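You operate a simulated robot arm through the tools that you are given. There is no shell and no other tool. Be economical: measure what you need, move in short steps, check, and stop when the job is done.

The job below is to be done with a simulated robot arm. You get a single attempt, and the scene is never put back.

TASK
Take the clean cartridge from the top of the steel bench and put it on the steel dish. Take the brass fitting from the top of the long steel bench and leave it on top of the grey rubber pad there. Press the vent key to switch it on. Fetch the red cover and set it on top of the silver short tube on the top of the blue frame. Take the roll of foil and put it on the top of the black table. Any order will do. Set down upright: red cover.

It is judged by the outcome, as a careful person would: the job done as asked, and still so three seconds after it is handed in. It fails if anything else is knocked over, pushed out of place, dropped, spilled or broken. Lids that push on must go on centred and level and be pressed home; caps that screw on are set level and turned clockwise until they are tight.

THE ROBOT
A 7-joint arm with a two-finger parallel gripper on a trunk, on a base that drives. Base frame: it is fixed to the floor where the robot stands at the start and does not move with it; the origin is under the middle of the robot, x ahead of it, y to its left, z up; the surface under the hand at the start is at about z = 0.82. Readings come in m, rad, newtons and seconds.
With the tool pointing down near the work surface it reaches from about 0.36 to 0.86 m from the robot's upright axis, wherever it stands. Its first joint turns from -2.897 to 2.897 rad. Places, roughly: brass fitting (3x3x4 cm) [-1.9, -2.7, 0.9]; clean cartridge (6x6x16 cm) [0.7, 0, 0.9]; red cover (6x6x6 cm) [-2.9, -0.8, 1]; roll of foil (5x5x19 cm) [-2.5, 1.2, 0.9]; rubber pad [-2.25, -3, 0.75]; short tube (8x8x13 cm) [-3.1, -0.8, 0.8]; steel dish (8x8x4 cm) [0.8, 0.5, 0.8]; top of the black table (20x171 cm) [-3.76, 1.48, 0.86]; vent key [-1.9, -2.4, 0.9]. Payload 3.43 kg.
The tool frame sits at the grasp point between the pads (the TCP): z along the fingers, y along the line on which they close. The tips reach 0.034 m beyond it. Largest opening 0.128 m; finger width 0.024, thickness 0.012; the body of the gripper, 0.048 by 0.13 m, starts 0.096 m behind the TCP.
Orientation is told as [roll, pitch, yaw] about the base's x, y, z axes, in that order, counted from this pose: with the fingers straight down and closing along the base's y, the tool's x points along the base's -x, its y along +y and its z along -z.

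THE INTERFACE
- The arm moves only by the tool jog_arm. Its argument "plan" is a list that holds one entry, the list of rows, each a list of 7 numbers: the shift along the base's x, y, z in units of 25 mm (1.0 is 25 mm), then the turn, a rotation vector about the base's x, y, z in units of 5 degrees (1.0 is 5 degrees), then the opening, from 0 (shut) to 1 (fully open). In form: [[[x, y, z, ax, ay, az, grip], ...]]. A call has 1 to 8 rows; each row shifts and turns the commanded pose from where the row before left it. A call with a number of a shift or a turn outside -1 to 1 is refused whole. Each row takes 0.2 s and may step no farther than 0.05 m and 0.15 rad from the row before; otherwise, or with a gripper value out of range, the whole call is refused. Where a pose cannot be reached the arm comes as near as it can. A force on the tool above 40 N (or 10 N above the force at the start of the call, whichever is more), or a blocked arm, ends the call early, and 0.2 s more pass. The fingers move at their own pace (about 0.153 m/s each) and stop on an object; they squeeze with about 44 N. The grip force told is the motor's: it shows also when the fingers shut on nothing. Time passes only in rows, and 0.2 s behind the last, so rows that do not move let the fingers close. It gives the time, the measured TCP pose, the force on the tool (base axes), the opening and the grip force at its end, in the units of the frame above (readings bear some noise), with the torque about the TCP (base axes, N m) and any sound that the robot's microphone picked up.
- Cameras (640 x 400 px; columns grow to the right, rows downward): "scene" is now at [0.165, 0.0192, 1.5672]; the picture's right is [0.36, -0.93, 0.00], its down [-0.66, -0.26, -0.70] and it looks along [0.65, 0.25, -0.71] (base axes); focal length 265 px, centre (320, 200). "wrist" rides on the gripper at [0.076, -0.011, -0.16] in the tool frame; the picture's right is [0.15, 0.99, 0.00], its down [-0.88, 0.13, -0.46] and it looks along [-0.45, 0.07, 0.89] (tool axes); focal length 234 px, centre (320, 200). There is no depth. A picture from a camera that has moved, and an enlarged one, comes with that camera's place and axes in the base frame and with its lens. The place of the scene camera against the robot may be out by one fixed shift of up to 0.025 m in any direction.
- grab_frame(camera): a new picture of that camera. It takes no simulated time.
- roll_base(legs): drives the robot by 1 to 6 legs, each [ahead, turn to the left] in m and rad, along the robot's own axes; the way and the turn of a leg run together, so that a leg with both is an arc; at most 1.5 m and 3.142 rad a leg. The arm and the cameras ride along, it lands a little off, and it stops where it bumps. It gives what a move gives.
- turn_head(pan, tilt): turns the head with the scene camera to pan (to the left, within 2.304 rad either way) and tilt (down, from -0.506 to 1.204), counted from straight ahead of the robot. It gives what a move gives.
- enlarge(camera, box): a new picture of the part [left, top, right, bottom] of that camera's present view, enlarged. It takes no simulated time.
- finish_job(): hands the job in; it is judged then, once.

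Work in short steps. Places have to be worked out from the pictures, the camera data and where the tool is seen: move nearer, look again, correct. Check each grasp and each placing, and mend what went wrong. You have 165 turns and 108 pictures in all, those below and enlarged ones among them. Open the gripper and draw the arm clear of the work before you hand the job in, unless the task says otherwise.

The tools are called after ">>>" as name(argument=value, ...) on one line, values as JSON. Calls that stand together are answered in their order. jog_arm: Moves the arm, as the interface text tells. Its arguments: {"type":"object","properties":{"plan":{"type":"array"}},"required":["plan"]} The other tools are called the same way: roll_base (legs) drives the base; turn_head (pan, tilt) turns the head that bears the scene camera; grab_frame (camera) takes a picture; enlarge (camera, box) takes an enlarged picture of a part of a camera's view; finish_job () hands the job in.

At the start:

```text
t: 0.0
position: [0.5492, 0.3345, 1.1366]
ee_rot: [0.0, 0.0, 0.0]
wrist_force: [-0.1, 0.6, 0.6]
ft_torque: [0.03, -0.01, 0.01]
width: 0.1282
gripper_force: 0.1
robot x, y, heading: [-0.0033, 0.0023, -0.0]
head pan, tilt: [0.372, 0.792]
```

scene: 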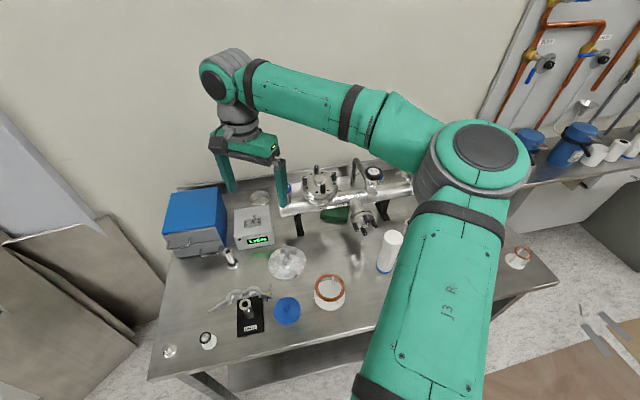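
wrist: 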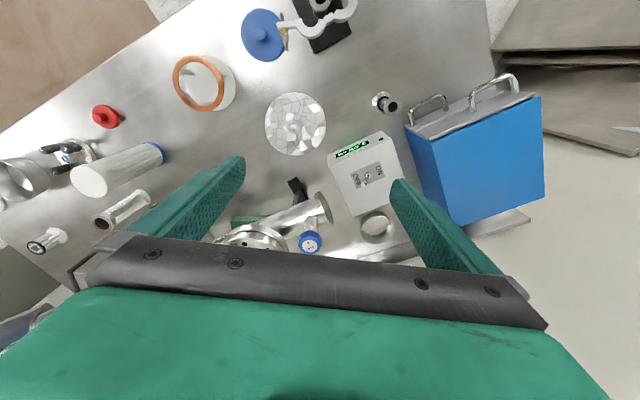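

I'll look more closely at the bench, at the cartridge and the dish first.

>>> enlarge(camera="scene", box=[220, 140, 440, 320])

>>> enlarge(camera="wrist", box=[40, 60, 440, 260])

```text
2.22 times, centred on (330, 230) of scene
camera zoom: at [0.165, 0.0192, 1.5672], right [0.36, -0.93, 0.0], down [-0.66, -0.26, -0.7], along [0.65, 0.25, -0.71], focal length 590 px, centre (298, 133)
```

zoom: 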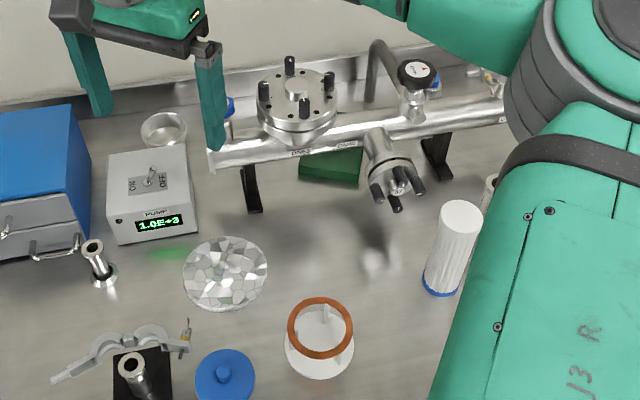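

```text
1.60 times, centred on (240, 160) of wrist
camera zoom: at [0.4733, 0.3231, 1.2963], right [-0.15, 0.99, 0.0], down [0.88, 0.13, 0.46], along [0.45, 0.07, -0.89], focal length 375 px, centre (448, 264)
```

zoom: 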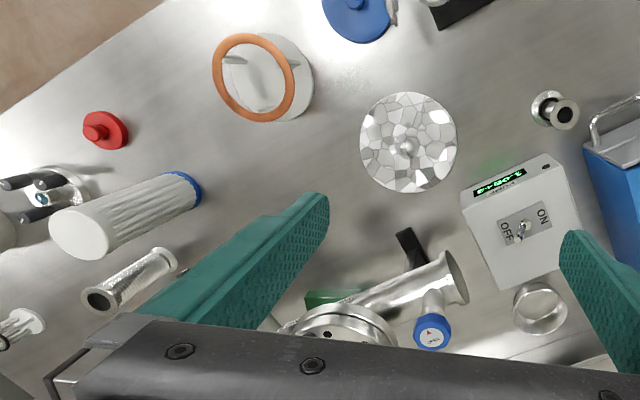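

The cartridge stands upright at about (0.653, 0.007) and the dish is at about (0.757, 0.50). I move over the cartridge at height.

>>> jog_arm(plan=[[[0.3, -1, 0, 0, 0, 0, 0.8], [0.3, -1, 0, 0, 0, 0, 0.8], [0.3, -1, 0, 0, 0, 0, 0.8], [0.3, -1, 0, 0, 0, 0, 0.8], [0.3, -1, 0, 0, 0, 0, 0.8], [0.3, -1, 0, 0, 0, 0, 0.8], [0.3, -1, 0, 0, 0, 0, 0.8], [0.3, -1, 0, 0, 0, 0, 0.8]]])

>>> jog_arm(plan=[[[0.3, -1, 0, 0, 0, 0, 0.8], [0.3, -1, 0, 0, 0, 0, 0.8], [0.3, -1, 0, 0, 0, 0, 0.8], [0.3, -1, 0, 0, 0, 0, 0.8], [0.3, -1, 0, 0, 0, 0, 0.8], [0.2, 0, 0, 0, 0, 0, 0.8]]])

>>> grab_frame(camera="wrist")

>>> grab_frame(camera="scene")

```text
t: 1.8
position: [0.6096, 0.1342, 1.1378]
ee_rot: [0.001, 0.0, 0.0]
wrist_force: [-1.1, 0.2, -0.1]
ft_torque: [-0.07, -0.03, 0.0]
width: 0.1024
gripper_force: 0.2
robot x, y, heading: [0.0052, 0.0002, -0.003]
head pan, tilt: [0.372, 0.792]
```

```text
t: 3.2
position: [0.651, 0.0107, 1.1374]
ee_rot: [-0.001, -0.001, -0.002]
wrist_force: [0.9, 0.1, -0.1]
ft_torque: [0.0, 0.02, 0.02]
width: 0.1024
gripper_force: 0.2
robot x, y, heading: [0.0005, -0.0015, 0.003]
head pan, tilt: [0.372, 0.792]
```

```text
103 pictures are left
camera wrist: at [0.5754, -0.0021, 1.2966], right [-0.15, 0.99, 0.0], down [0.88, 0.13, 0.46], along [0.45, 0.07, -0.89], focal length 234 px, centre (320, 200)
```

wrist: 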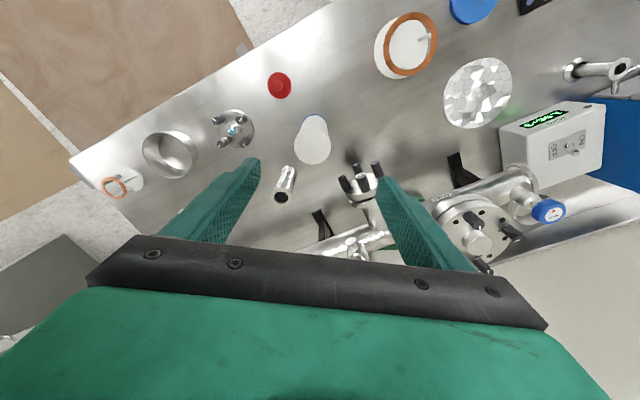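

```text
102 pictures are left
camera scene: at [0.165, 0.0192, 1.5672], right [0.36, -0.93, 0.0], down [-0.66, -0.26, -0.7], along [0.65, 0.25, -0.71], focal length 265 px, centre (320, 200)
```

scene: 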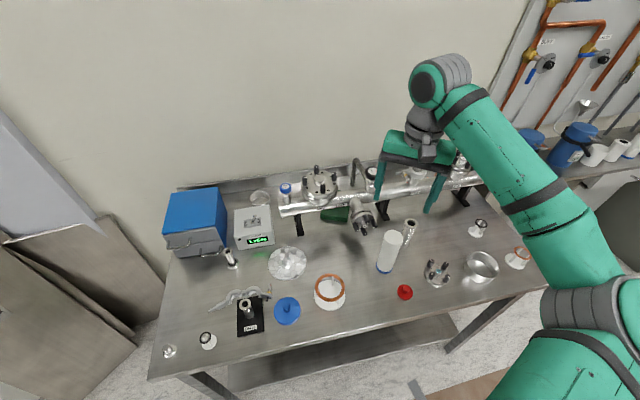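

The cartridge is at about (0.660, 0.000) and the fingers have clear room. I centre over it and descend to grasp height.

>>> jog_arm(plan=[[[0.36, -0.4, -1, 0, 0, 0, 0.8], [0, 0, -1, 0, 0, 0, 0.8], [0, 0, -1, 0, 0, 0, 0.8], [0, 0, -1, 0, 0, 0, 0.8], [0, 0, -1, 0, 0, 0, 0.8], [0, 0, -1, 0, 0, 0, 0.8], [0, 0, -1, 0, 0, 0, 0.8], [0, 0, -1, 0, 0, 0, 0.8]]])

>>> grab_frame(camera="wrist")

```text
t: 5.0
position: [0.6611, -0.0015, 0.9373]
ee_rot: [0.0, 0.0, -0.002]
wrist_force: [-0.9, 0.5, -0.3]
ft_torque: [0.01, 0.0, 0.01]
width: 0.1023
gripper_force: 0.0
robot x, y, heading: [-0.0004, -0.0033, -0.001]
head pan, tilt: [0.372, 0.792]
```

```text
101 pictures are left
camera wrist: at [0.5846, -0.0127, 1.0959], right [-0.14, 0.99, 0.0], down [0.88, 0.13, 0.46], along [0.45, 0.07, -0.89], focal length 234 px, centre (320, 200)
```

wrist: 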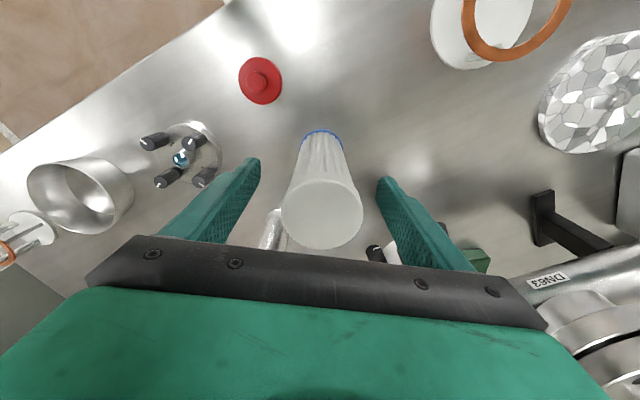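

The cartridge stands between the fingers, so I close on it and lift a little to check the hold.

>>> jog_arm(plan=[[[0, 0, 0, 0, 0, 0, 0], [0, 0, 0, 0, 0, 0, 0], [0, 0, 0, 0, 0, 0, 0]]])

>>> jog_arm(plan=[[[0, 0, 1, 0, 0, 0, 0], [-0.5, 0, 1, 0, 0, 0, 0], [-0.5, 0, 1, 0, 0, 0, 0], [0, 0, 1, 0, 0, 0, 0], [0, 0, 1, 0, 0, 0, 0], [0, 0, 1, 0, 0, 0, 0], [0, 0, 1, 0, 0, 0, 0], [0, 0, 1, 0, 0, 0, 0]]])

>>> grab_frame(camera="scene")

```text
t: 5.8
position: [0.6606, -0.0016, 0.9364]
ee_rot: [0.0, 0.0, -0.001]
wrist_force: [-0.4, 0.5, 0.8]
ft_torque: [-0.04, 0.01, 0.02]
width: 0.0503
gripper_force: 43.7
robot x, y, heading: [0.0007, -0.0002, 0.003]
head pan, tilt: [0.372, 0.792]
```

```text
t: 7.6
position: [0.6352, -0.0009, 1.1369]
ee_rot: [0.0, 0.0, 0.0]
wrist_force: [-0.2, 0.2, -1.0]
ft_torque: [0.02, 0.02, 0.01]
width: 0.0503
gripper_force: 44.0
robot x, y, heading: [0.0017, 0.0025, 0.0]
head pan, tilt: [0.372, 0.792]
```

```text
100 pictures are left
camera scene: at [0.1651, 0.0191, 1.5672], right [0.36, -0.93, 0.0], down [-0.66, -0.26, -0.7], along [0.65, 0.25, -0.71], focal length 265 px, centre (320, 200)
```

scene: 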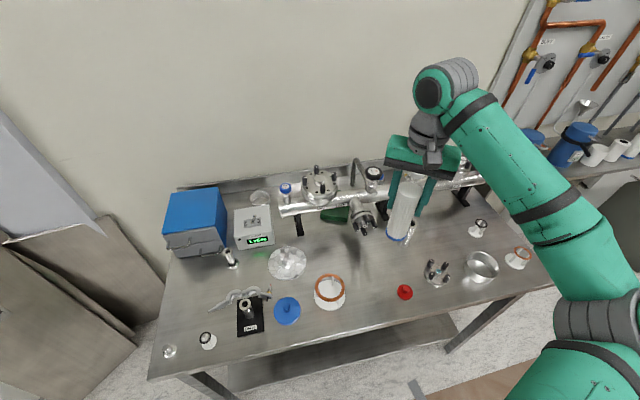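

The cartridge is held. The dish is about 0.9 m away, beyond reach, so I pull the arm back and up and then drive a little nearer, turned to the left.

>>> jog_arm(plan=[[[-0.6, 0, 1, 0, 0, 0, 0], [-0.8, 0, 1, 0, 0, 0, 0], [-1, 0, 1, 0, 0, 0, 0], [-1, 0, 1, 0, 0, 0, 0], [-1, 0, 0, 0, 0, 0, 0], [-1, 0, 0, 0, 0, 0, 0]]])

>>> roll_base(legs=[[0, 0.6], [0.1, 0]])

>>> turn_head(pan=0.0, tilt=0.75)

>>> grab_frame(camera="scene")

>>> grab_frame(camera="wrist")

```text
t: 9.0
position: [0.501, -0.0016, 1.2375]
ee_rot: [0.0, 0.0, 0.0]
wrist_force: [0.3, -0.1, -0.8]
ft_torque: [-0.01, 0.0, 0.03]
width: 0.0503
gripper_force: 44.3
robot x, y, heading: [0.0015, -0.0006, 0.002]
head pan, tilt: [0.372, 0.792]
```

```text
t: 12.0
position: [0.4962, 0.339, 1.2377]
ee_rot: [-0.001, 0.0, 0.6]
wrist_force: [0.2, 0.4, -1.1]
ft_torque: [0.02, 0.02, 0.0]
width: 0.0502
gripper_force: 43.9
robot x, y, heading: [0.083, 0.0559, 0.601]
head pan, tilt: [0.372, 0.792]
```

```text
t: 12.8
position: [0.4976, 0.3384, 1.2372]
ee_rot: [0.0, -0.002, 0.602]
wrist_force: [0.8, -0.1, -1.2]
ft_torque: [0.0, 0.03, -0.02]
width: 0.0499
gripper_force: 44.8
robot x, y, heading: [0.0832, 0.0588, 0.597]
head pan, tilt: [0.0, 0.75]
```

```text
99 pictures are left
camera scene: at [0.2227, 0.1535, 1.5706], right [0.57, -0.82, 0.0], down [-0.56, -0.39, -0.73], along [0.6, 0.41, -0.68], focal length 265 px, centre (320, 200)
```

scene: 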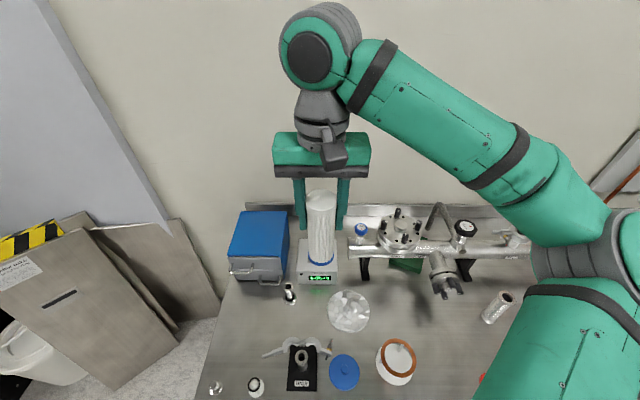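

```text
98 pictures are left
camera wrist: at [0.4406, 0.2869, 1.3963], right [-0.68, 0.73, 0.0], down [0.65, 0.61, 0.46], along [0.33, 0.31, -0.89], focal length 234 px, centre (320, 200)
```

wrist: 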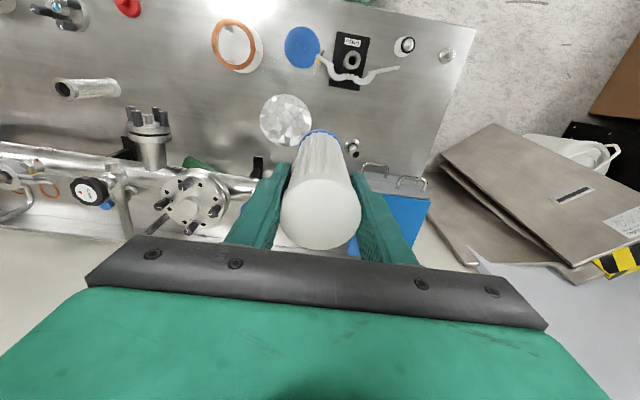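

I straighten the tool and carry the cartridge over the dish, staying high.

>>> jog_arm(plan=[[[0.9, 0.6, 0, 0, 0, -0.86, 0], [0.9, 0.6, 0, 0, 0, -0.86, 0], [0.9, 0.6, 0, 0, 0, -0.86, 0], [0.9, 0.6, 0, 0, 0, -0.86, 0], [0.9, 0.6, 0, 0, 0, -0.86, 0], [0.9, 0.6, 0, 0, 0, -0.86, 0], [0.9, 0.6, 0, 0, 0, -0.86, 0], [0.9, 0.6, 0, 0, 0, -0.86, 0]]])

>>> jog_arm(plan=[[[0.9, 0.6, 0, 0, 0, 0, 0], [0.9, 0.6, 0, 0, 0, 0, 0], [0, 0, 0, 0, 0, 0, 0]]])

>>> grab_frame(camera="scene")

>>> grab_frame(camera="wrist")

```text
t: 14.6
position: [0.6773, 0.4582, 1.2379]
ee_rot: [-0.001, 0.001, 0.0]
wrist_force: [0.3, 0.9, -0.9]
ft_torque: [0.06, -0.02, 0.03]
width: 0.0505
gripper_force: 43.9
robot x, y, heading: [0.0826, 0.061, 0.606]
head pan, tilt: [0.0, 0.75]
```

```text
t: 15.4
position: [0.7225, 0.4895, 1.2367]
ee_rot: [0.0, 0.0, 0.001]
wrist_force: [-0.3, -1.2, -0.7]
ft_torque: [0.0, -0.01, -0.01]
width: 0.0502
gripper_force: 44.2
robot x, y, heading: [0.0843, 0.0579, 0.603]
head pan, tilt: [0.0, 0.75]
```

```text
97 pictures are left
camera scene: at [0.2227, 0.1535, 1.5706], right [0.57, -0.82, 0.0], down [-0.56, -0.39, -0.73], along [0.6, 0.41, -0.68], focal length 265 px, centre (320, 200)
```

scene: 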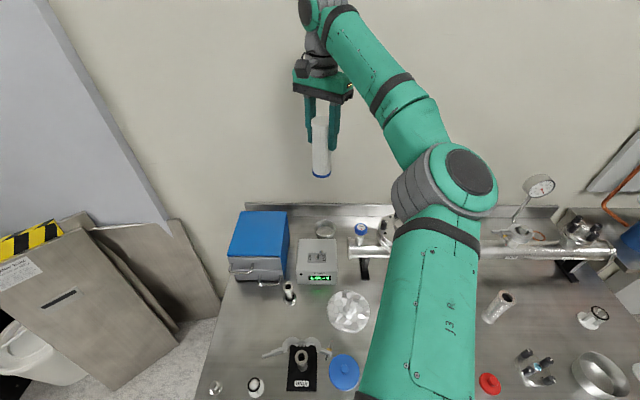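

```text
96 pictures are left
camera wrist: at [0.6463, 0.4783, 1.3968], right [-0.15, 0.99, 0.0], down [0.88, 0.13, 0.46], along [0.45, 0.07, -0.89], focal length 234 px, centre (320, 200)
```

wrist: 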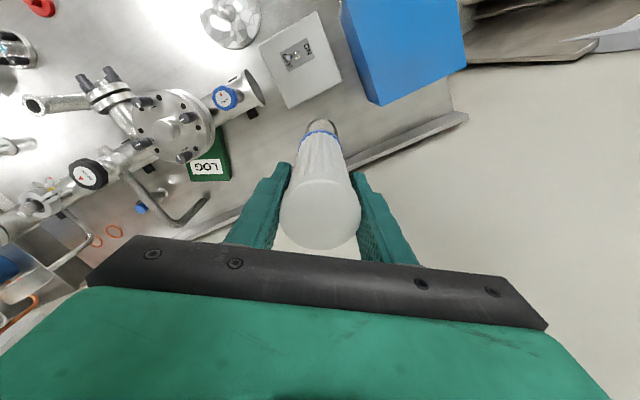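

The dish centre works out at about (0.762, 0.497). I move there and descend partway.

>>> jog_arm(plan=[[[0.8, 0.15, -0.5, 0, 0, 0, 0], [0.8, 0.15, -1, 0, 0, 0, 0], [0, 0, -1, 0, 0, 0, 0], [0, 0, -1, 0, 0, 0, 0], [0, 0, -1, 0, 0, 0, 0], [0, 0, -1, 0, 0, 0, 0], [0, 0, -1, 0, 0, 0, 0], [0, 0, 0, 0, 0, 0, 0]]])

>>> enlarge(camera="scene", box=[240, 120, 400, 280])

>>> enlarge(camera="wrist", box=[220, 50, 420, 250])

```text
t: 17.2
position: [0.7613, 0.497, 1.0739]
ee_rot: [-0.002, -0.001, 0.0]
wrist_force: [-0.2, 0.4, -1.2]
ft_torque: [0.04, 0.02, -0.01]
width: 0.0503
gripper_force: 44.4
robot x, y, heading: [0.0846, 0.0576, 0.602]
head pan, tilt: [0.0, 0.75]
```

```text
2.50 times, centred on (320, 200) of scene
camera zoom: at [0.2227, 0.1536, 1.5706], right [0.57, -0.82, 0.0], down [-0.56, -0.39, -0.73], along [0.6, 0.41, -0.68], focal length 663 px, centre (320, 200)
```

zoom: 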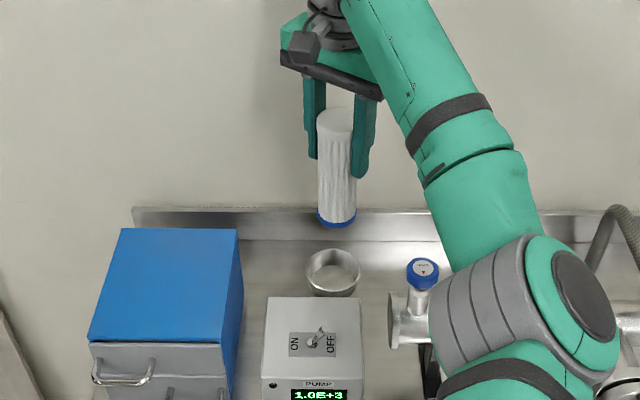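

```text
2.00 times, centred on (320, 150) of wrist
camera zoom: at [0.6858, 0.4852, 1.2337], right [-0.15, 0.99, 0.0], down [0.88, 0.13, 0.46], along [0.45, 0.07, -0.89], focal length 468 px, centre (320, 300)
```

zoom: 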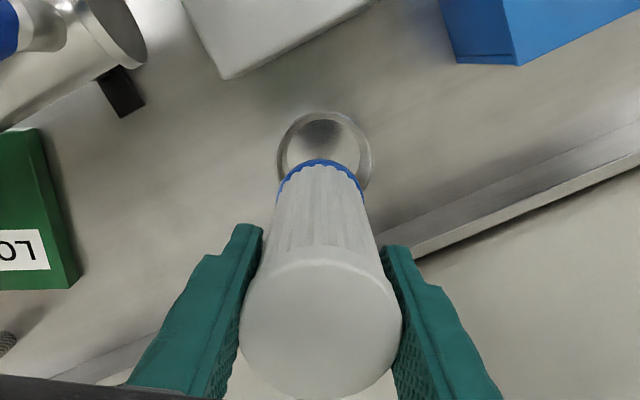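

The cartridge bottom is nearly over the dish centre (0.758, 0.498). I descend toward the dish floor.

>>> jog_arm(plan=[[[-0.1, 0.05, -1, 0, 0, 0, 0], [0, 0, -1, 0, 0, 0, 0], [0, 0, -1, 0, 0, 0, 0], [0, 0, -0.6, 0, 0, 0, 0], [0, 0, 0, 0, 0, 0, 0]]])

>>> enlarge(camera="scene", box=[260, 160, 380, 280])

>>> enlarge(camera="wrist", box=[220, 50, 420, 250])

```text
t: 18.4
position: [0.7594, 0.4979, 0.9839]
ee_rot: [0.0, 0.0, -0.001]
wrist_force: [-0.2, -0.7, -0.7]
ft_torque: [0.02, -0.03, 0.02]
width: 0.0501
gripper_force: 44.3
robot x, y, heading: [0.0865, 0.0559, 0.602]
head pan, tilt: [0.0, 0.75]
```

```text
3.33 times, centred on (320, 220) of scene
camera zoom: at [0.2227, 0.1536, 1.5706], right [0.57, -0.82, 0.0], down [-0.56, -0.39, -0.73], along [0.6, 0.41, -0.68], focal length 884 px, centre (320, 133)
```

zoom: 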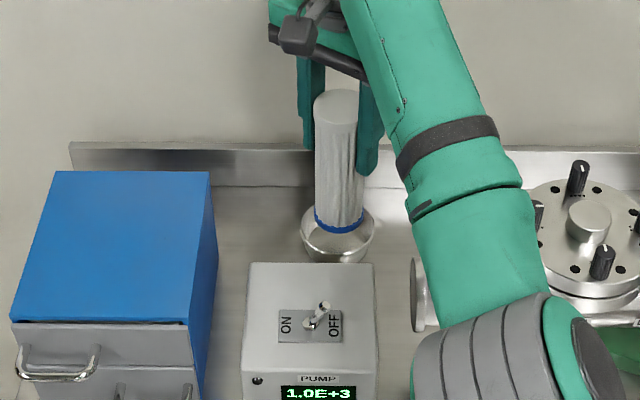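

```text
2.00 times, centred on (320, 150) of wrist
camera zoom: at [0.6834, 0.4862, 1.1439], right [-0.15, 0.99, 0.0], down [0.88, 0.13, 0.46], along [0.45, 0.07, -0.89], focal length 468 px, centre (320, 300)
```

zoom: 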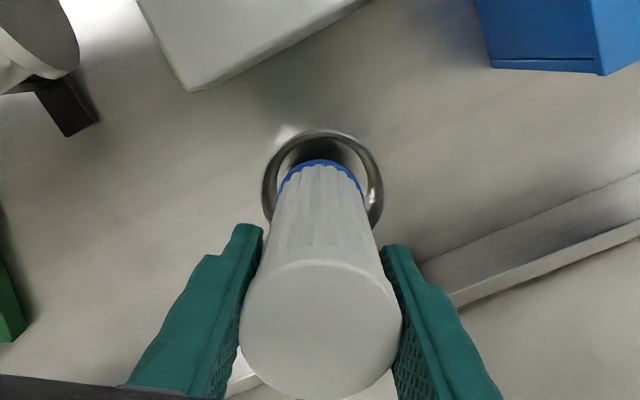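

It is going in centred, perhaps 4 mm too far back. I nudge it and lower slowly until contact.

>>> jog_arm(plan=[[[-0.16, 0.04, -0.6, 0, 0, 0, 0], [0, 0, -0.5, 0, 0, 0, 0], [0, 0, -0.3, 0, 0, 0, 0], [0, 0, -0.2, 0, 0, 0, 0], [0, 0, 0, 0, 0, 0, 0]]])

>>> enlarge(camera="wrist", box=[220, 50, 420, 250])

```text
t: 19.6
position: [0.7556, 0.4991, 0.9446]
ee_rot: [0.001, -0.001, 0.001]
wrist_force: [-1.1, -1.0, -1.5]
ft_torque: [0.0, -0.01, 0.03]
width: 0.0502
gripper_force: 44.1
robot x, y, heading: [0.0826, 0.0569, 0.603]
head pan, tilt: [0.0, 0.75]
```

```text
2.00 times, centred on (320, 150) of wrist
camera zoom: at [0.6796, 0.4874, 1.1036], right [-0.15, 0.99, 0.0], down [0.88, 0.13, 0.46], along [0.45, 0.07, -0.89], focal length 468 px, centre (320, 300)
```

zoom: 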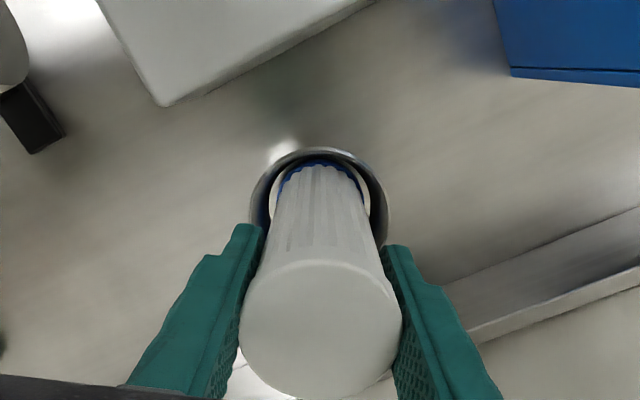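

I keep lowering in millimetre steps to feel the dish floor.

>>> jog_arm(plan=[[[0, 0, -0.08, 0, 0, 0, 0], [0, 0, -0.08, 0, 0, 0, 0], [0, 0, 0, 0, 0, 0, 0]]])

>>> jog_arm(plan=[[[0, 0, -0.08, 0, 0, 0, 0], [0, 0, 0, 0, 0, 0, 0]]])

```text
t: 20.4
position: [0.7546, 0.4989, 0.9407]
ee_rot: [0.0, 0.0, 0.001]
wrist_force: [-0.3, -0.2, -1.5]
ft_torque: [0.0, 0.03, 0.01]
width: 0.0502
gripper_force: 43.9
robot x, y, heading: [0.081, 0.0611, 0.603]
head pan, tilt: [0.0, 0.75]
```

```text
t: 21.0
position: [0.7548, 0.4997, 0.9403]
ee_rot: [0.0, -0.004, 0.001]
wrist_force: [-1.2, -1.8, 14.1]
ft_torque: [-0.39, 0.08, -0.03]
width: 0.0502
gripper_force: 43.7
robot x, y, heading: [0.0787, 0.0615, 0.601]
head pan, tilt: [0.0, 0.75]
```

Contact at z≈0.940 means it has seated. I release and rise straight up.

>>> jog_arm(plan=[[[0, 0, 0.04, 0, 0, 0, 0.5], [0, 0, 0, 0, 0, 0, 0.65], [0, 0, 0, 0, 0, 0, 0.65], [0, 0, 1, 0, 0, 0, 0.65], [0, 0, 1, 0, 0, 0, 0.65], [0, 0, 1, 0, 0, 0, 0.65], [0, 0, 1, 0, 0, 0, 0.65], [0, 0, 1, 0, 0, 0, 0.65]]])

>>> jog_arm(plan=[[[0, 0, 1, 0, 0, 0, 0.65], [0, 0, 1, 0, 0, 0, 0.65], [-0.5, -0.3, 1, 0, 0, 0, 0.65], [-1, -0.7, 1, 0, 0, 0, 0.65], [-1, -0.7, 0, 0, 0, 0, 0.65], [-1, -0.7, 0, 0, 0, 0, 0.65], [-1, -0.7, 0, 0, 0, 0, 0.65], [-1, -0.7, 0, 0, 0, 0, 0.65]]])

>>> grab_frame(camera="scene")

```text
t: 22.8
position: [0.7547, 0.4996, 1.0644]
ee_rot: [0.001, 0.001, -0.001]
wrist_force: [-0.7, -0.1, 0.1]
ft_torque: [-0.03, 0.0, 0.02]
width: 0.0832
gripper_force: 0.0
robot x, y, heading: [0.0813, 0.0583, 0.6]
head pan, tilt: [0.0, 0.75]
```

```text
t: 24.6
position: [0.6169, 0.404, 1.1638]
ee_rot: [0.001, 0.001, 0.0]
wrist_force: [0.2, 1.1, -0.3]
ft_torque: [0.02, 0.01, 0.03]
width: 0.0833
gripper_force: 0.1
robot x, y, heading: [0.0837, 0.06, 0.601]
head pan, tilt: [0.0, 0.75]
```

```text
90 pictures are left
camera scene: at [0.2228, 0.1537, 1.5706], right [0.57, -0.82, 0.0], down [-0.56, -0.39, -0.73], along [0.6, 0.41, -0.68], focal length 265 px, centre (320, 200)
```

scene: 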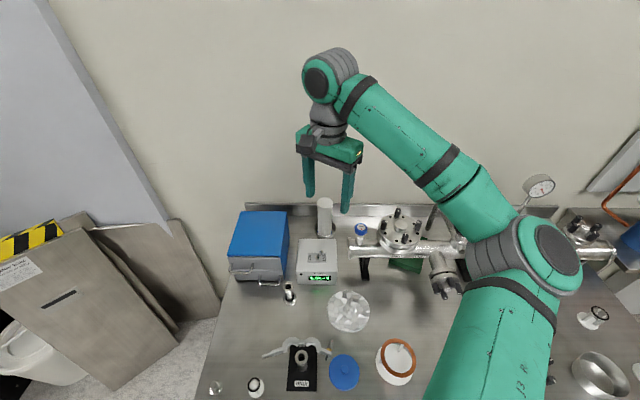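

The cartridge stands upright in the dish. I retract the arm, back off from the bench and look around the room.

>>> jog_arm(plan=[[[-0.8, -0.55, 1, 0, 0, 0.9, 0.65], [-0.8, -0.55, 1, 0, 0, 0.9, 0.65], [-0.8, -0.55, 1, 0, 0, 0.9, 0.65], [-0.8, -0.55, 0, 0, 0, 0.9, 0.65], [-0.8, -0.55, 0, 0, 0, 0.9, 0.65], [-0.8, -0.55, 0, 0, 0, 0.9, 0.65], [-0.3, -0.2, 0, 0, 0, 0.9, 0.65], [0, 0, 0, 0, 0, 0.6, 0.65]]])

>>> roll_base(legs=[[-0.5, 0], [0, 2.54]])

>>> turn_head(pan=0.0, tilt=0.35)

>>> grab_frame(camera="scene")

>>> turn_head(pan=1.2, tilt=0.35)

>>> grab_frame(camera="scene")

>>> turn_head(pan=-1.0, tilt=0.35)

>>> grab_frame(camera="scene")

```text
t: 26.4
position: [0.4912, 0.3158, 1.2401]
ee_rot: [0.001, 0.0, 0.603]
wrist_force: [0.3, 0.6, 0.4]
ft_torque: [0.02, 0.01, -0.02]
width: 0.083
gripper_force: 0.0
robot x, y, heading: [0.0838, 0.0557, 0.604]
head pan, tilt: [0.0, 0.75]
```

```text
t: 36.3
position: [-0.8123, -0.2255, 1.2388]
ee_rot: [0.0, 0.0, -3.109]
wrist_force: [-0.3, 0.1, 0.2]
ft_torque: [-0.03, 0.0, 0.0]
width: 0.083
gripper_force: 0.1
robot x, y, heading: [-0.3313, -0.2253, -3.111]
head pan, tilt: [0.0, 0.75]
```

```text
t: 37.1
position: [-0.8115, -0.2246, 1.2401]
ee_rot: [-0.001, -0.001, -3.111]
wrist_force: [0.0, 0.2, -0.3]
ft_torque: [0.01, 0.0, -0.01]
width: 0.0833
gripper_force: 0.1
robot x, y, heading: [-0.3274, -0.2255, -3.111]
head pan, tilt: [0.0, 0.351]
```

```text
89 pictures are left
camera scene: at [-0.5418, -0.2429, 1.6062], right [-0.03, 1.0, 0.0], down [0.34, 0.01, -0.94], along [-0.94, -0.03, -0.34], focal length 265 px, centre (320, 200)
```

scene: 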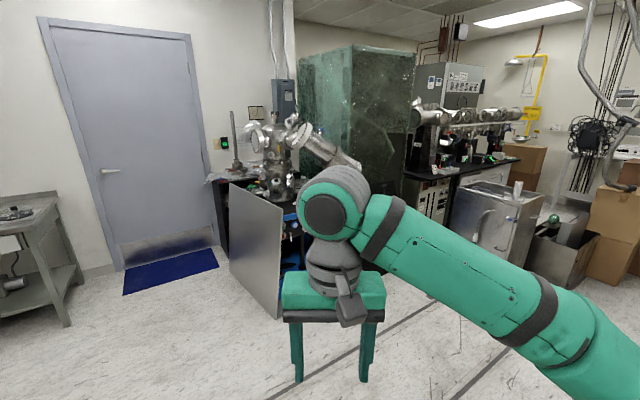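

```text
t: 38.5
position: [-0.8119, -0.2239, 1.2402]
ee_rot: [0.001, 0.001, -3.111]
wrist_force: [0.0, 1.0, 0.2]
ft_torque: [0.01, 0.0, -0.02]
width: 0.0834
gripper_force: 0.0
robot x, y, heading: [-0.3308, -0.226, -3.111]
head pan, tilt: [1.201, 0.351]
```

```text
88 pictures are left
camera scene: at [-0.4799, -0.3278, 1.6063], right [-0.94, 0.33, 0.0], down [0.11, 0.32, -0.94], along [-0.31, -0.89, -0.34], focal length 265 px, centre (320, 200)
```

scene: 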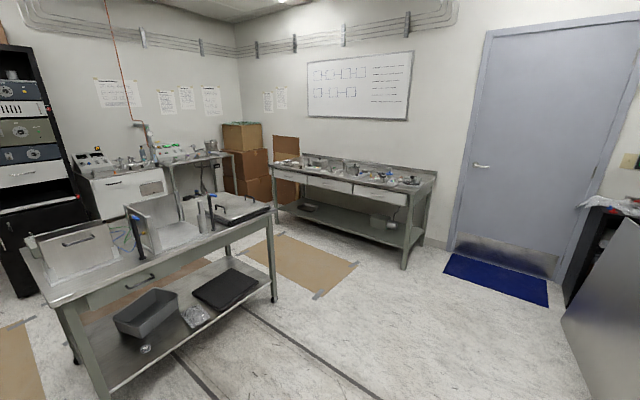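

```text
t: 40.6
position: [-0.8117, -0.2244, 1.2381]
ee_rot: [-0.001, 0.0, -3.109]
wrist_force: [-0.4, -0.6, -0.3]
ft_torque: [-0.01, 0.01, 0.03]
width: 0.0832
gripper_force: 0.2
robot x, y, heading: [-0.3277, -0.2226, -3.116]
head pan, tilt: [-1.0, 0.351]
```

```text
87 pictures are left
camera scene: at [-0.5014, -0.1633, 1.6063], right [0.82, 0.57, 0.0], down [0.19, -0.28, -0.94], along [-0.53, 0.77, -0.34], focal length 265 px, centre (320, 200)
```

scene: 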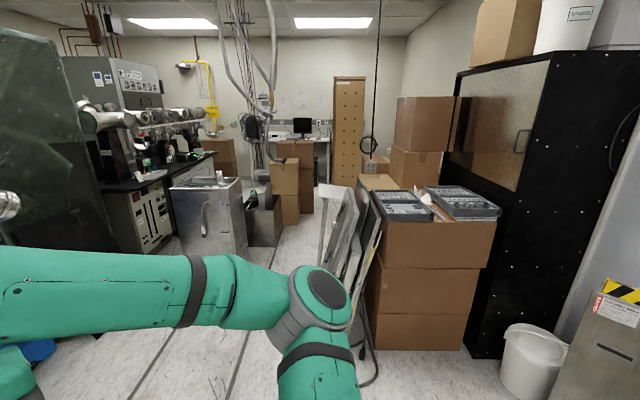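

The foil roll stands on the silver cabinet near (-2.5, 1.2), the frame with the red cover is ahead on the left, and the long bench is by the whiteboard. I go to the foil first.

>>> roll_base(legs=[[0, -0.53], [1.3, 0]])

>>> turn_head(pan=0.1, tilt=0.45)

>>> grab_frame(camera="scene")

```text
t: 48.9
position: [-1.8933, 0.6699, 1.2381]
ee_rot: [0.001, 0.001, 2.63]
wrist_force: [0.0, 0.7, -0.5]
ft_torque: [-0.03, -0.04, 0.03]
width: 0.0832
gripper_force: 0.0
robot x, y, heading: [-1.4793, 0.4142, 2.63]
head pan, tilt: [-1.0, 0.351]
```

```text
t: 50.2
position: [-1.8926, 0.6703, 1.2389]
ee_rot: [0.0, 0.001, 2.628]
wrist_force: [0.2, -0.7, 0.7]
ft_torque: [0.0, 0.0, -0.01]
width: 0.0832
gripper_force: 0.0
robot x, y, heading: [-1.4772, 0.418, 2.632]
head pan, tilt: [0.099, 0.45]
```

```text
86 pictures are left
camera scene: at [-1.672, 0.4959, 1.5971], right [0.4, 0.91, 0.0], down [0.4, -0.18, -0.9], along [-0.82, 0.36, -0.44], focal length 265 px, centre (320, 200)
```

scene: 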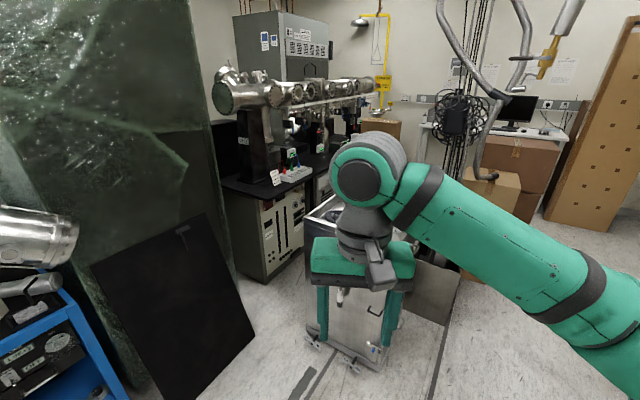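

The gripper hides the foil in the scene view, so I look with the wrist camera.

>>> grab_frame(camera="wrist")

```text
85 pictures are left
camera wrist: at [-1.8216, 0.6422, 1.3985], right [-0.36, -0.93, 0.0], down [-0.83, 0.32, 0.46], along [-0.43, 0.16, -0.89], focal length 234 px, centre (320, 200)
```

wrist: 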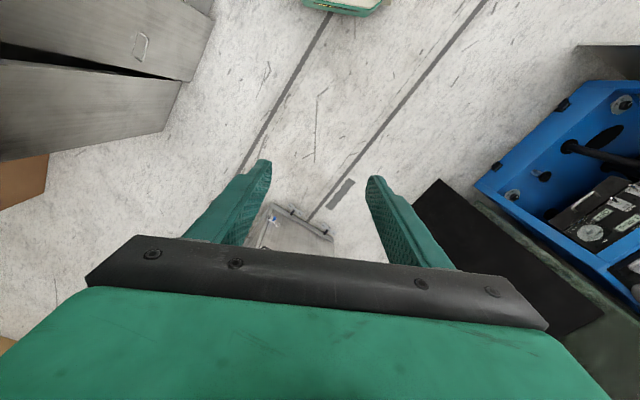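

I move the gripper to the right so the scene camera can see the cabinet top.

>>> jog_arm(plan=[[[0.49, 0.87, 0, 0, 0, 0, 0.8], [0.49, 0.87, 0, 0, 0, 0, 0.8], [0.49, 0.87, 0, 0, 0, 0, 0.8], [0.49, 0.87, 0, 0, 0, 0, 0.8], [0.49, 0.87, 0, 0, 0, 0, 0.8], [0.49, 0.87, 0, 0, 0, 0, 0.8], [0.49, 0.87, 0, 0, 0, 0, 0.8], [0.49, 0.87, 0, 0, 0, 0, 0.8]]])

>>> grab_frame(camera="scene")

```text
t: 52.0
position: [-1.7966, 0.844, 1.2387]
ee_rot: [-0.001, -0.001, 2.629]
wrist_force: [-0.7, -0.1, -0.4]
ft_torque: [0.02, -0.04, 0.04]
width: 0.1024
gripper_force: 0.1
robot x, y, heading: [-1.4777, 0.4174, 2.625]
head pan, tilt: [0.099, 0.45]
```

```text
84 pictures are left
camera scene: at [-1.6722, 0.4958, 1.5971], right [0.4, 0.91, 0.0], down [0.4, -0.18, -0.9], along [-0.82, 0.36, -0.44], focal length 265 px, centre (320, 200)
```

scene: 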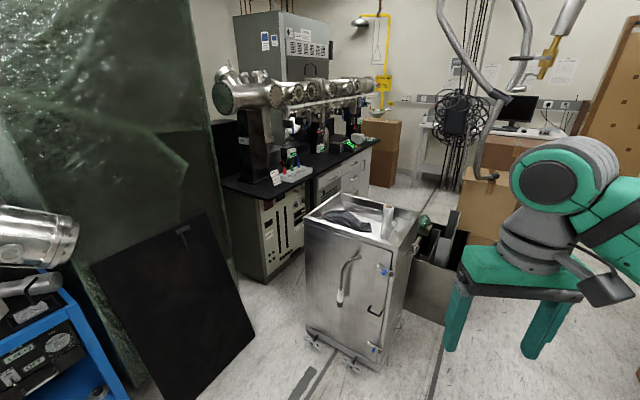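

>>> enlarge(camera="scene", box=[200, 80, 440, 260])

```text
2.22 times, centred on (320, 170) of scene
camera zoom: at [-1.6722, 0.4958, 1.5971], right [0.4, 0.91, 0.0], down [0.4, -0.18, -0.9], along [-0.82, 0.36, -0.44], focal length 590 px, centre (320, 267)
```

zoom: 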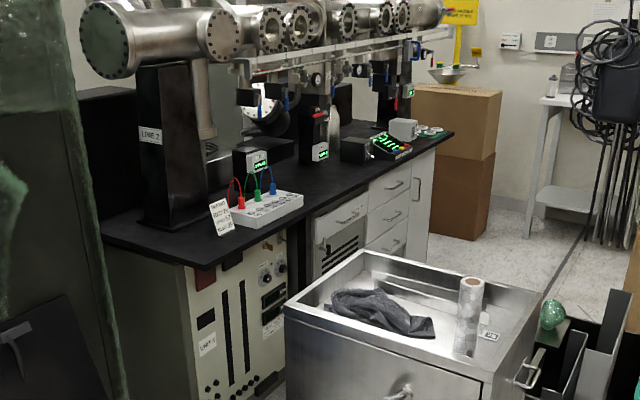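

The foil stands in the raised-edge tray on the cart, about 1.2–1.3 m away. I drive nearer so that it comes within reach.

>>> roll_base(legs=[[0, -0.14], [0.5, 0]])

>>> grab_frame(camera="wrist")

>>> turn_head(pan=0.0, tilt=0.7)

>>> grab_frame(camera="scene")

```text
t: 55.6
position: [-2.1315, 1.1901, 1.2391]
ee_rot: [0.0, 0.0, 2.487]
wrist_force: [0.2, 0.2, -0.1]
ft_torque: [0.01, 0.01, 0.0]
width: 0.1025
gripper_force: 0.0
robot x, y, heading: [-1.8796, 0.7238, 2.49]
head pan, tilt: [0.099, 0.45]
```

```text
82 pictures are left
camera wrist: at [-2.0646, 1.1523, 1.3983], right [-0.49, -0.87, 0.0], down [-0.78, 0.43, 0.46], along [-0.4, 0.22, -0.89], focal length 234 px, centre (320, 200)
```

wrist: 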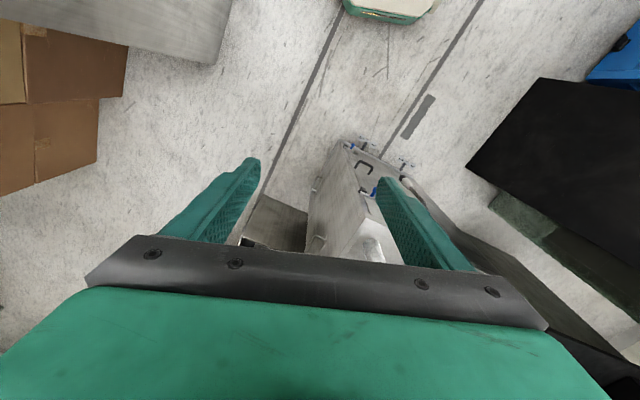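

```text
t: 56.4
position: [-2.131, 1.1891, 1.2388]
ee_rot: [0.0, 0.0, 2.487]
wrist_force: [-0.8, 0.2, 0.3]
ft_torque: [-0.01, -0.01, 0.0]
width: 0.1023
gripper_force: 0.1
robot x, y, heading: [-1.8816, 0.7196, 2.487]
head pan, tilt: [0.0, 0.7]
```

```text
81 pictures are left
camera scene: at [-2.0457, 0.8283, 1.575], right [0.61, 0.79, 0.0], down [0.51, -0.39, -0.77], along [-0.61, 0.47, -0.64], focal length 265 px, centre (320, 200)
```

scene: 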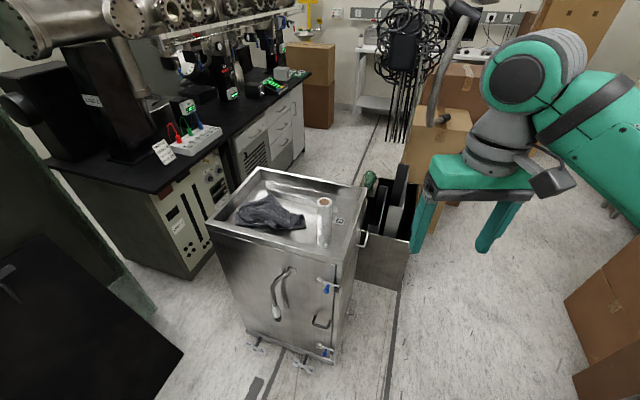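

Triangulating from two places puts the foil at about (-2.576, 1.257) with its top at z≈1.0. I creep forward a little and bring the gripper over it.

>>> roll_base(legs=[[0.12, 0]])

>>> jog_arm(plan=[[[-1, 0, 0, 0, 0, 0, 0.8], [-1, 0, 0, 0, 0, 0, 0.8], [-1, 0, 0, 0, 0, 0, 0.8], [-1, 0, 0, 0, 0, 0, 0.8], [-1, 0, 0, 0, 0, 0, 0.8], [-1, 0, 0, 0, 0, 0, 0.8], [-1, 0, 0, 0, 0, 0, 0.8], [-1, 0, 0, 0, 0, 0, 0.8]]])

>>> grab_frame(camera="wrist")

>>> grab_frame(camera="scene")

```text
t: 57.6
position: [-2.2289, 1.2632, 1.2395]
ee_rot: [0.001, -0.002, 2.488]
wrist_force: [1.6, 0.1, -0.4]
ft_torque: [-0.02, 0.02, 0.03]
width: 0.1025
gripper_force: 0.1
robot x, y, heading: [-1.9788, 0.8018, 2.492]
head pan, tilt: [0.0, 0.7]
```

```text
t: 59.5
position: [-2.4286, 1.2621, 1.2386]
ee_rot: [0.0, 0.0, 2.488]
wrist_force: [0.4, 0.5, -0.4]
ft_torque: [-0.01, 0.07, 0.0]
width: 0.1021
gripper_force: 0.1
robot x, y, heading: [-1.9718, 0.7936, 2.493]
head pan, tilt: [0.0, 0.7]
```

```text
80 pictures are left
camera wrist: at [-2.3614, 1.2256, 1.3984], right [-0.48, -0.87, 0.0], down [-0.78, 0.43, 0.46], along [-0.4, 0.22, -0.89], focal length 234 px, centre (320, 200)
```

wrist: 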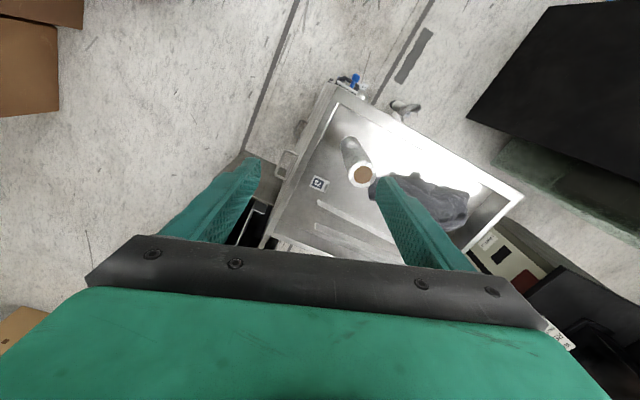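

```text
79 pictures are left
camera scene: at [-2.1415, 0.9016, 1.5749], right [0.61, 0.79, 0.0], down [0.51, -0.39, -0.77], along [-0.61, 0.47, -0.64], focal length 265 px, centre (320, 200)
```

scene: 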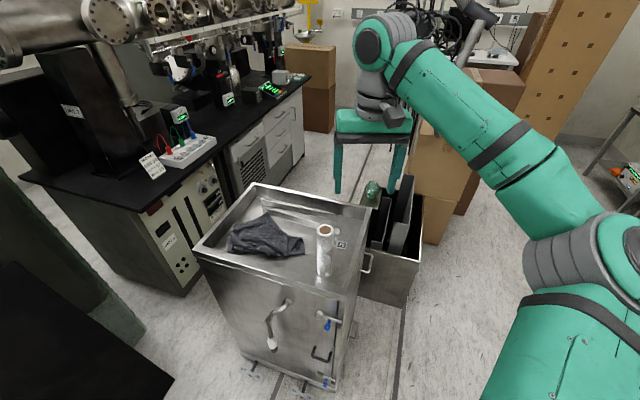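

From the wrist view the foil is at about (-2.533, 1.232). I move over it and lower partway.

>>> jog_arm(plan=[[[-1, -0.3, 0, 0, 0, 0, 0.8], [-1, -0.3, 0, 0, 0, 0, 0.8], [-1, -0.3, 0, 0, 0, 0, 0.8], [-1, -0.3, -0.5, 0, 0, 0, 0.8], [-0.15, 0, -1, 0, 0, 0, 0.8], [0, 0, -1, 0, 0, 0, 0.8], [0, 0, -1, 0, 0, 0, 0.8], [0, 0, 0, 0, 0, 0, 0.8]]])

>>> grab_frame(camera="wrist")

```text
t: 61.2
position: [-2.5308, 1.2318, 1.1516]
ee_rot: [-0.001, 0.001, 2.491]
wrist_force: [0.0, 0.5, -0.6]
ft_torque: [-0.01, -0.02, 0.02]
width: 0.1026
gripper_force: 0.1
robot x, y, heading: [-1.975, 0.7974, 2.489]
head pan, tilt: [0.0, 0.7]
```

```text
78 pictures are left
camera wrist: at [-2.4644, 1.1955, 1.3111], right [-0.48, -0.87, 0.0], down [-0.78, 0.43, 0.46], along [-0.4, 0.22, -0.89], focal length 234 px, centre (320, 200)
```

wrist: 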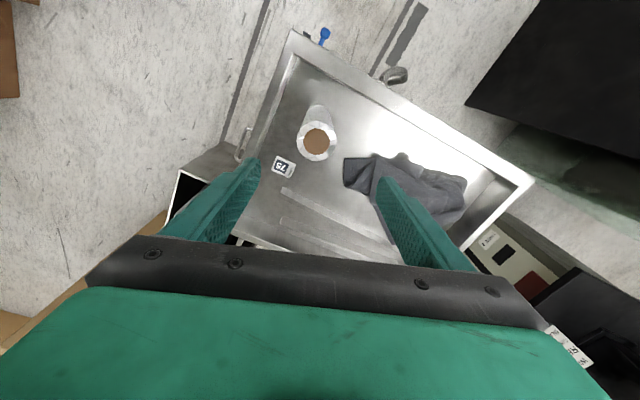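

Small correction to (-2.522, 1.231), then down to grip height around z=0.955.

>>> jog_arm(plan=[[[0.36, 0, -1, 0, 0, 0, 0.8], [0, 0, -1, 0, 0, 0, 0.8], [0, 0, -1, 0, 0, 0, 0.8], [0, 0, -1, 0, 0, 0, 0.8], [0, 0, -1, 0, 0, 0, 0.8], [0, 0, -1, 0, 0, 0, 0.8], [0, 0, -1, 0, 0, 0, 0.8], [0, 0, 0, 0, 0, 0, 0.8]]])

>>> grab_frame(camera="wrist")

>>> grab_frame(camera="scene")

```text
t: 63.0
position: [-2.5243, 1.2335, 0.9751]
ee_rot: [0.0, 0.0, 2.49]
wrist_force: [0.7, 0.2, -0.1]
ft_torque: [-0.02, -0.01, -0.01]
width: 0.1025
gripper_force: 0.1
robot x, y, heading: [-1.9735, 0.7946, 2.487]
head pan, tilt: [0.0, 0.7]
```

```text
77 pictures are left
camera wrist: at [-2.4563, 1.1961, 1.1346], right [-0.48, -0.88, 0.0], down [-0.78, 0.43, 0.46], along [-0.4, 0.22, -0.89], focal length 234 px, centre (320, 200)
```

wrist: 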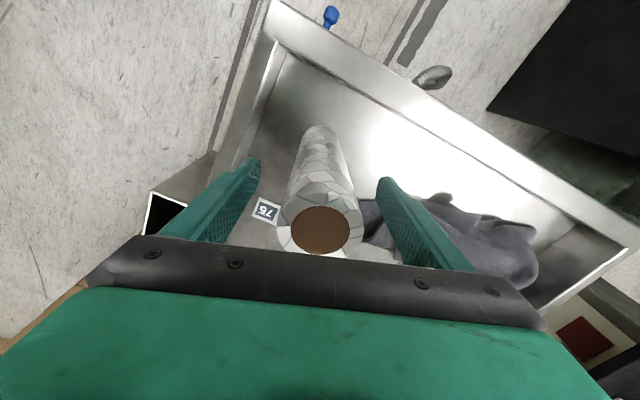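

```text
76 pictures are left
camera scene: at [-2.1418, 0.9016, 1.5749], right [0.61, 0.79, 0.0], down [0.51, -0.39, -0.76], along [-0.61, 0.46, -0.64], focal length 265 px, centre (320, 200)
```

scene: 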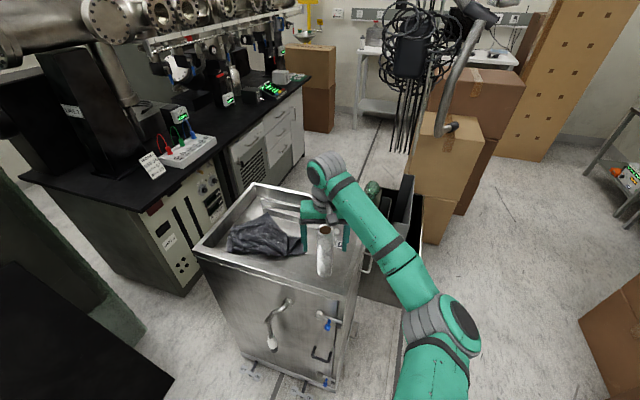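

The roll is centred between the fingers. I lower 10 mm more, close, and lift.

>>> jog_arm(plan=[[[0, 0, -0.4, 0, 0, 0, 0.8], [0, 0, 0, 0, 0, 0, 0], [0, 0, 0, 0, 0, 0, 0], [0, 0, 0, 0, 0, 0, 0], [0, 0, 0, 0, 0, 0, 0]]])

>>> jog_arm(plan=[[[0, 0, 1, 0, 0, 0, 0], [0, 0, 1, 0, 0, 0, 0], [0, 0, 1, 0, 0, 0, 0], [0, 0, 1, 0, 0, 0, 0], [0, 0, 1, 0, 0, 0, 0], [0, 0, 1, 0, 0, 0, 0], [0, 0, 1, 0, 0, 0, 0], [0, 0, 1, 0, 0, 0, 0]]])

>>> grab_frame(camera="scene")

```text
t: 64.2
position: [-2.5232, 1.2334, 0.9655]
ee_rot: [-0.003, 0.0, 2.488]
wrist_force: [-1.0, 0.4, -0.1]
ft_torque: [0.1, 0.15, -0.01]
width: 0.0475
gripper_force: 43.5
robot x, y, heading: [-1.9762, 0.799, 2.492]
head pan, tilt: [0.0, 0.7]
```

```text
t: 66.0
position: [-2.5227, 1.2325, 1.1655]
ee_rot: [0.0, 0.001, 2.487]
wrist_force: [0.3, 0.4, -3.4]
ft_torque: [-0.01, 0.03, -0.04]
width: 0.0477
gripper_force: 43.6
robot x, y, heading: [-1.9756, 0.7966, 2.486]
head pan, tilt: [0.0, 0.7]
```

```text
75 pictures are left
camera scene: at [-2.142, 0.9018, 1.5749], right [0.61, 0.79, 0.0], down [0.51, -0.39, -0.76], along [-0.61, 0.46, -0.64], focal length 265 px, centre (320, 200)
```

scene: 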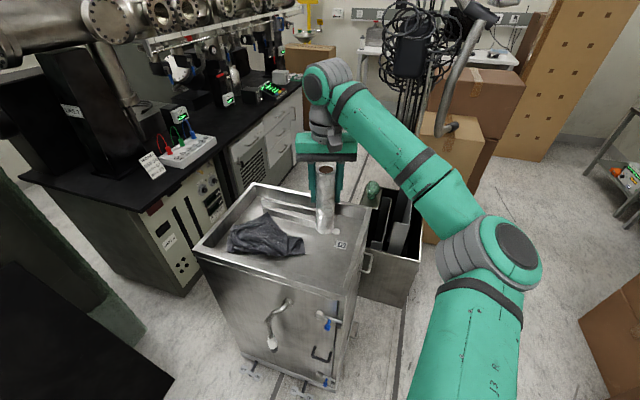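

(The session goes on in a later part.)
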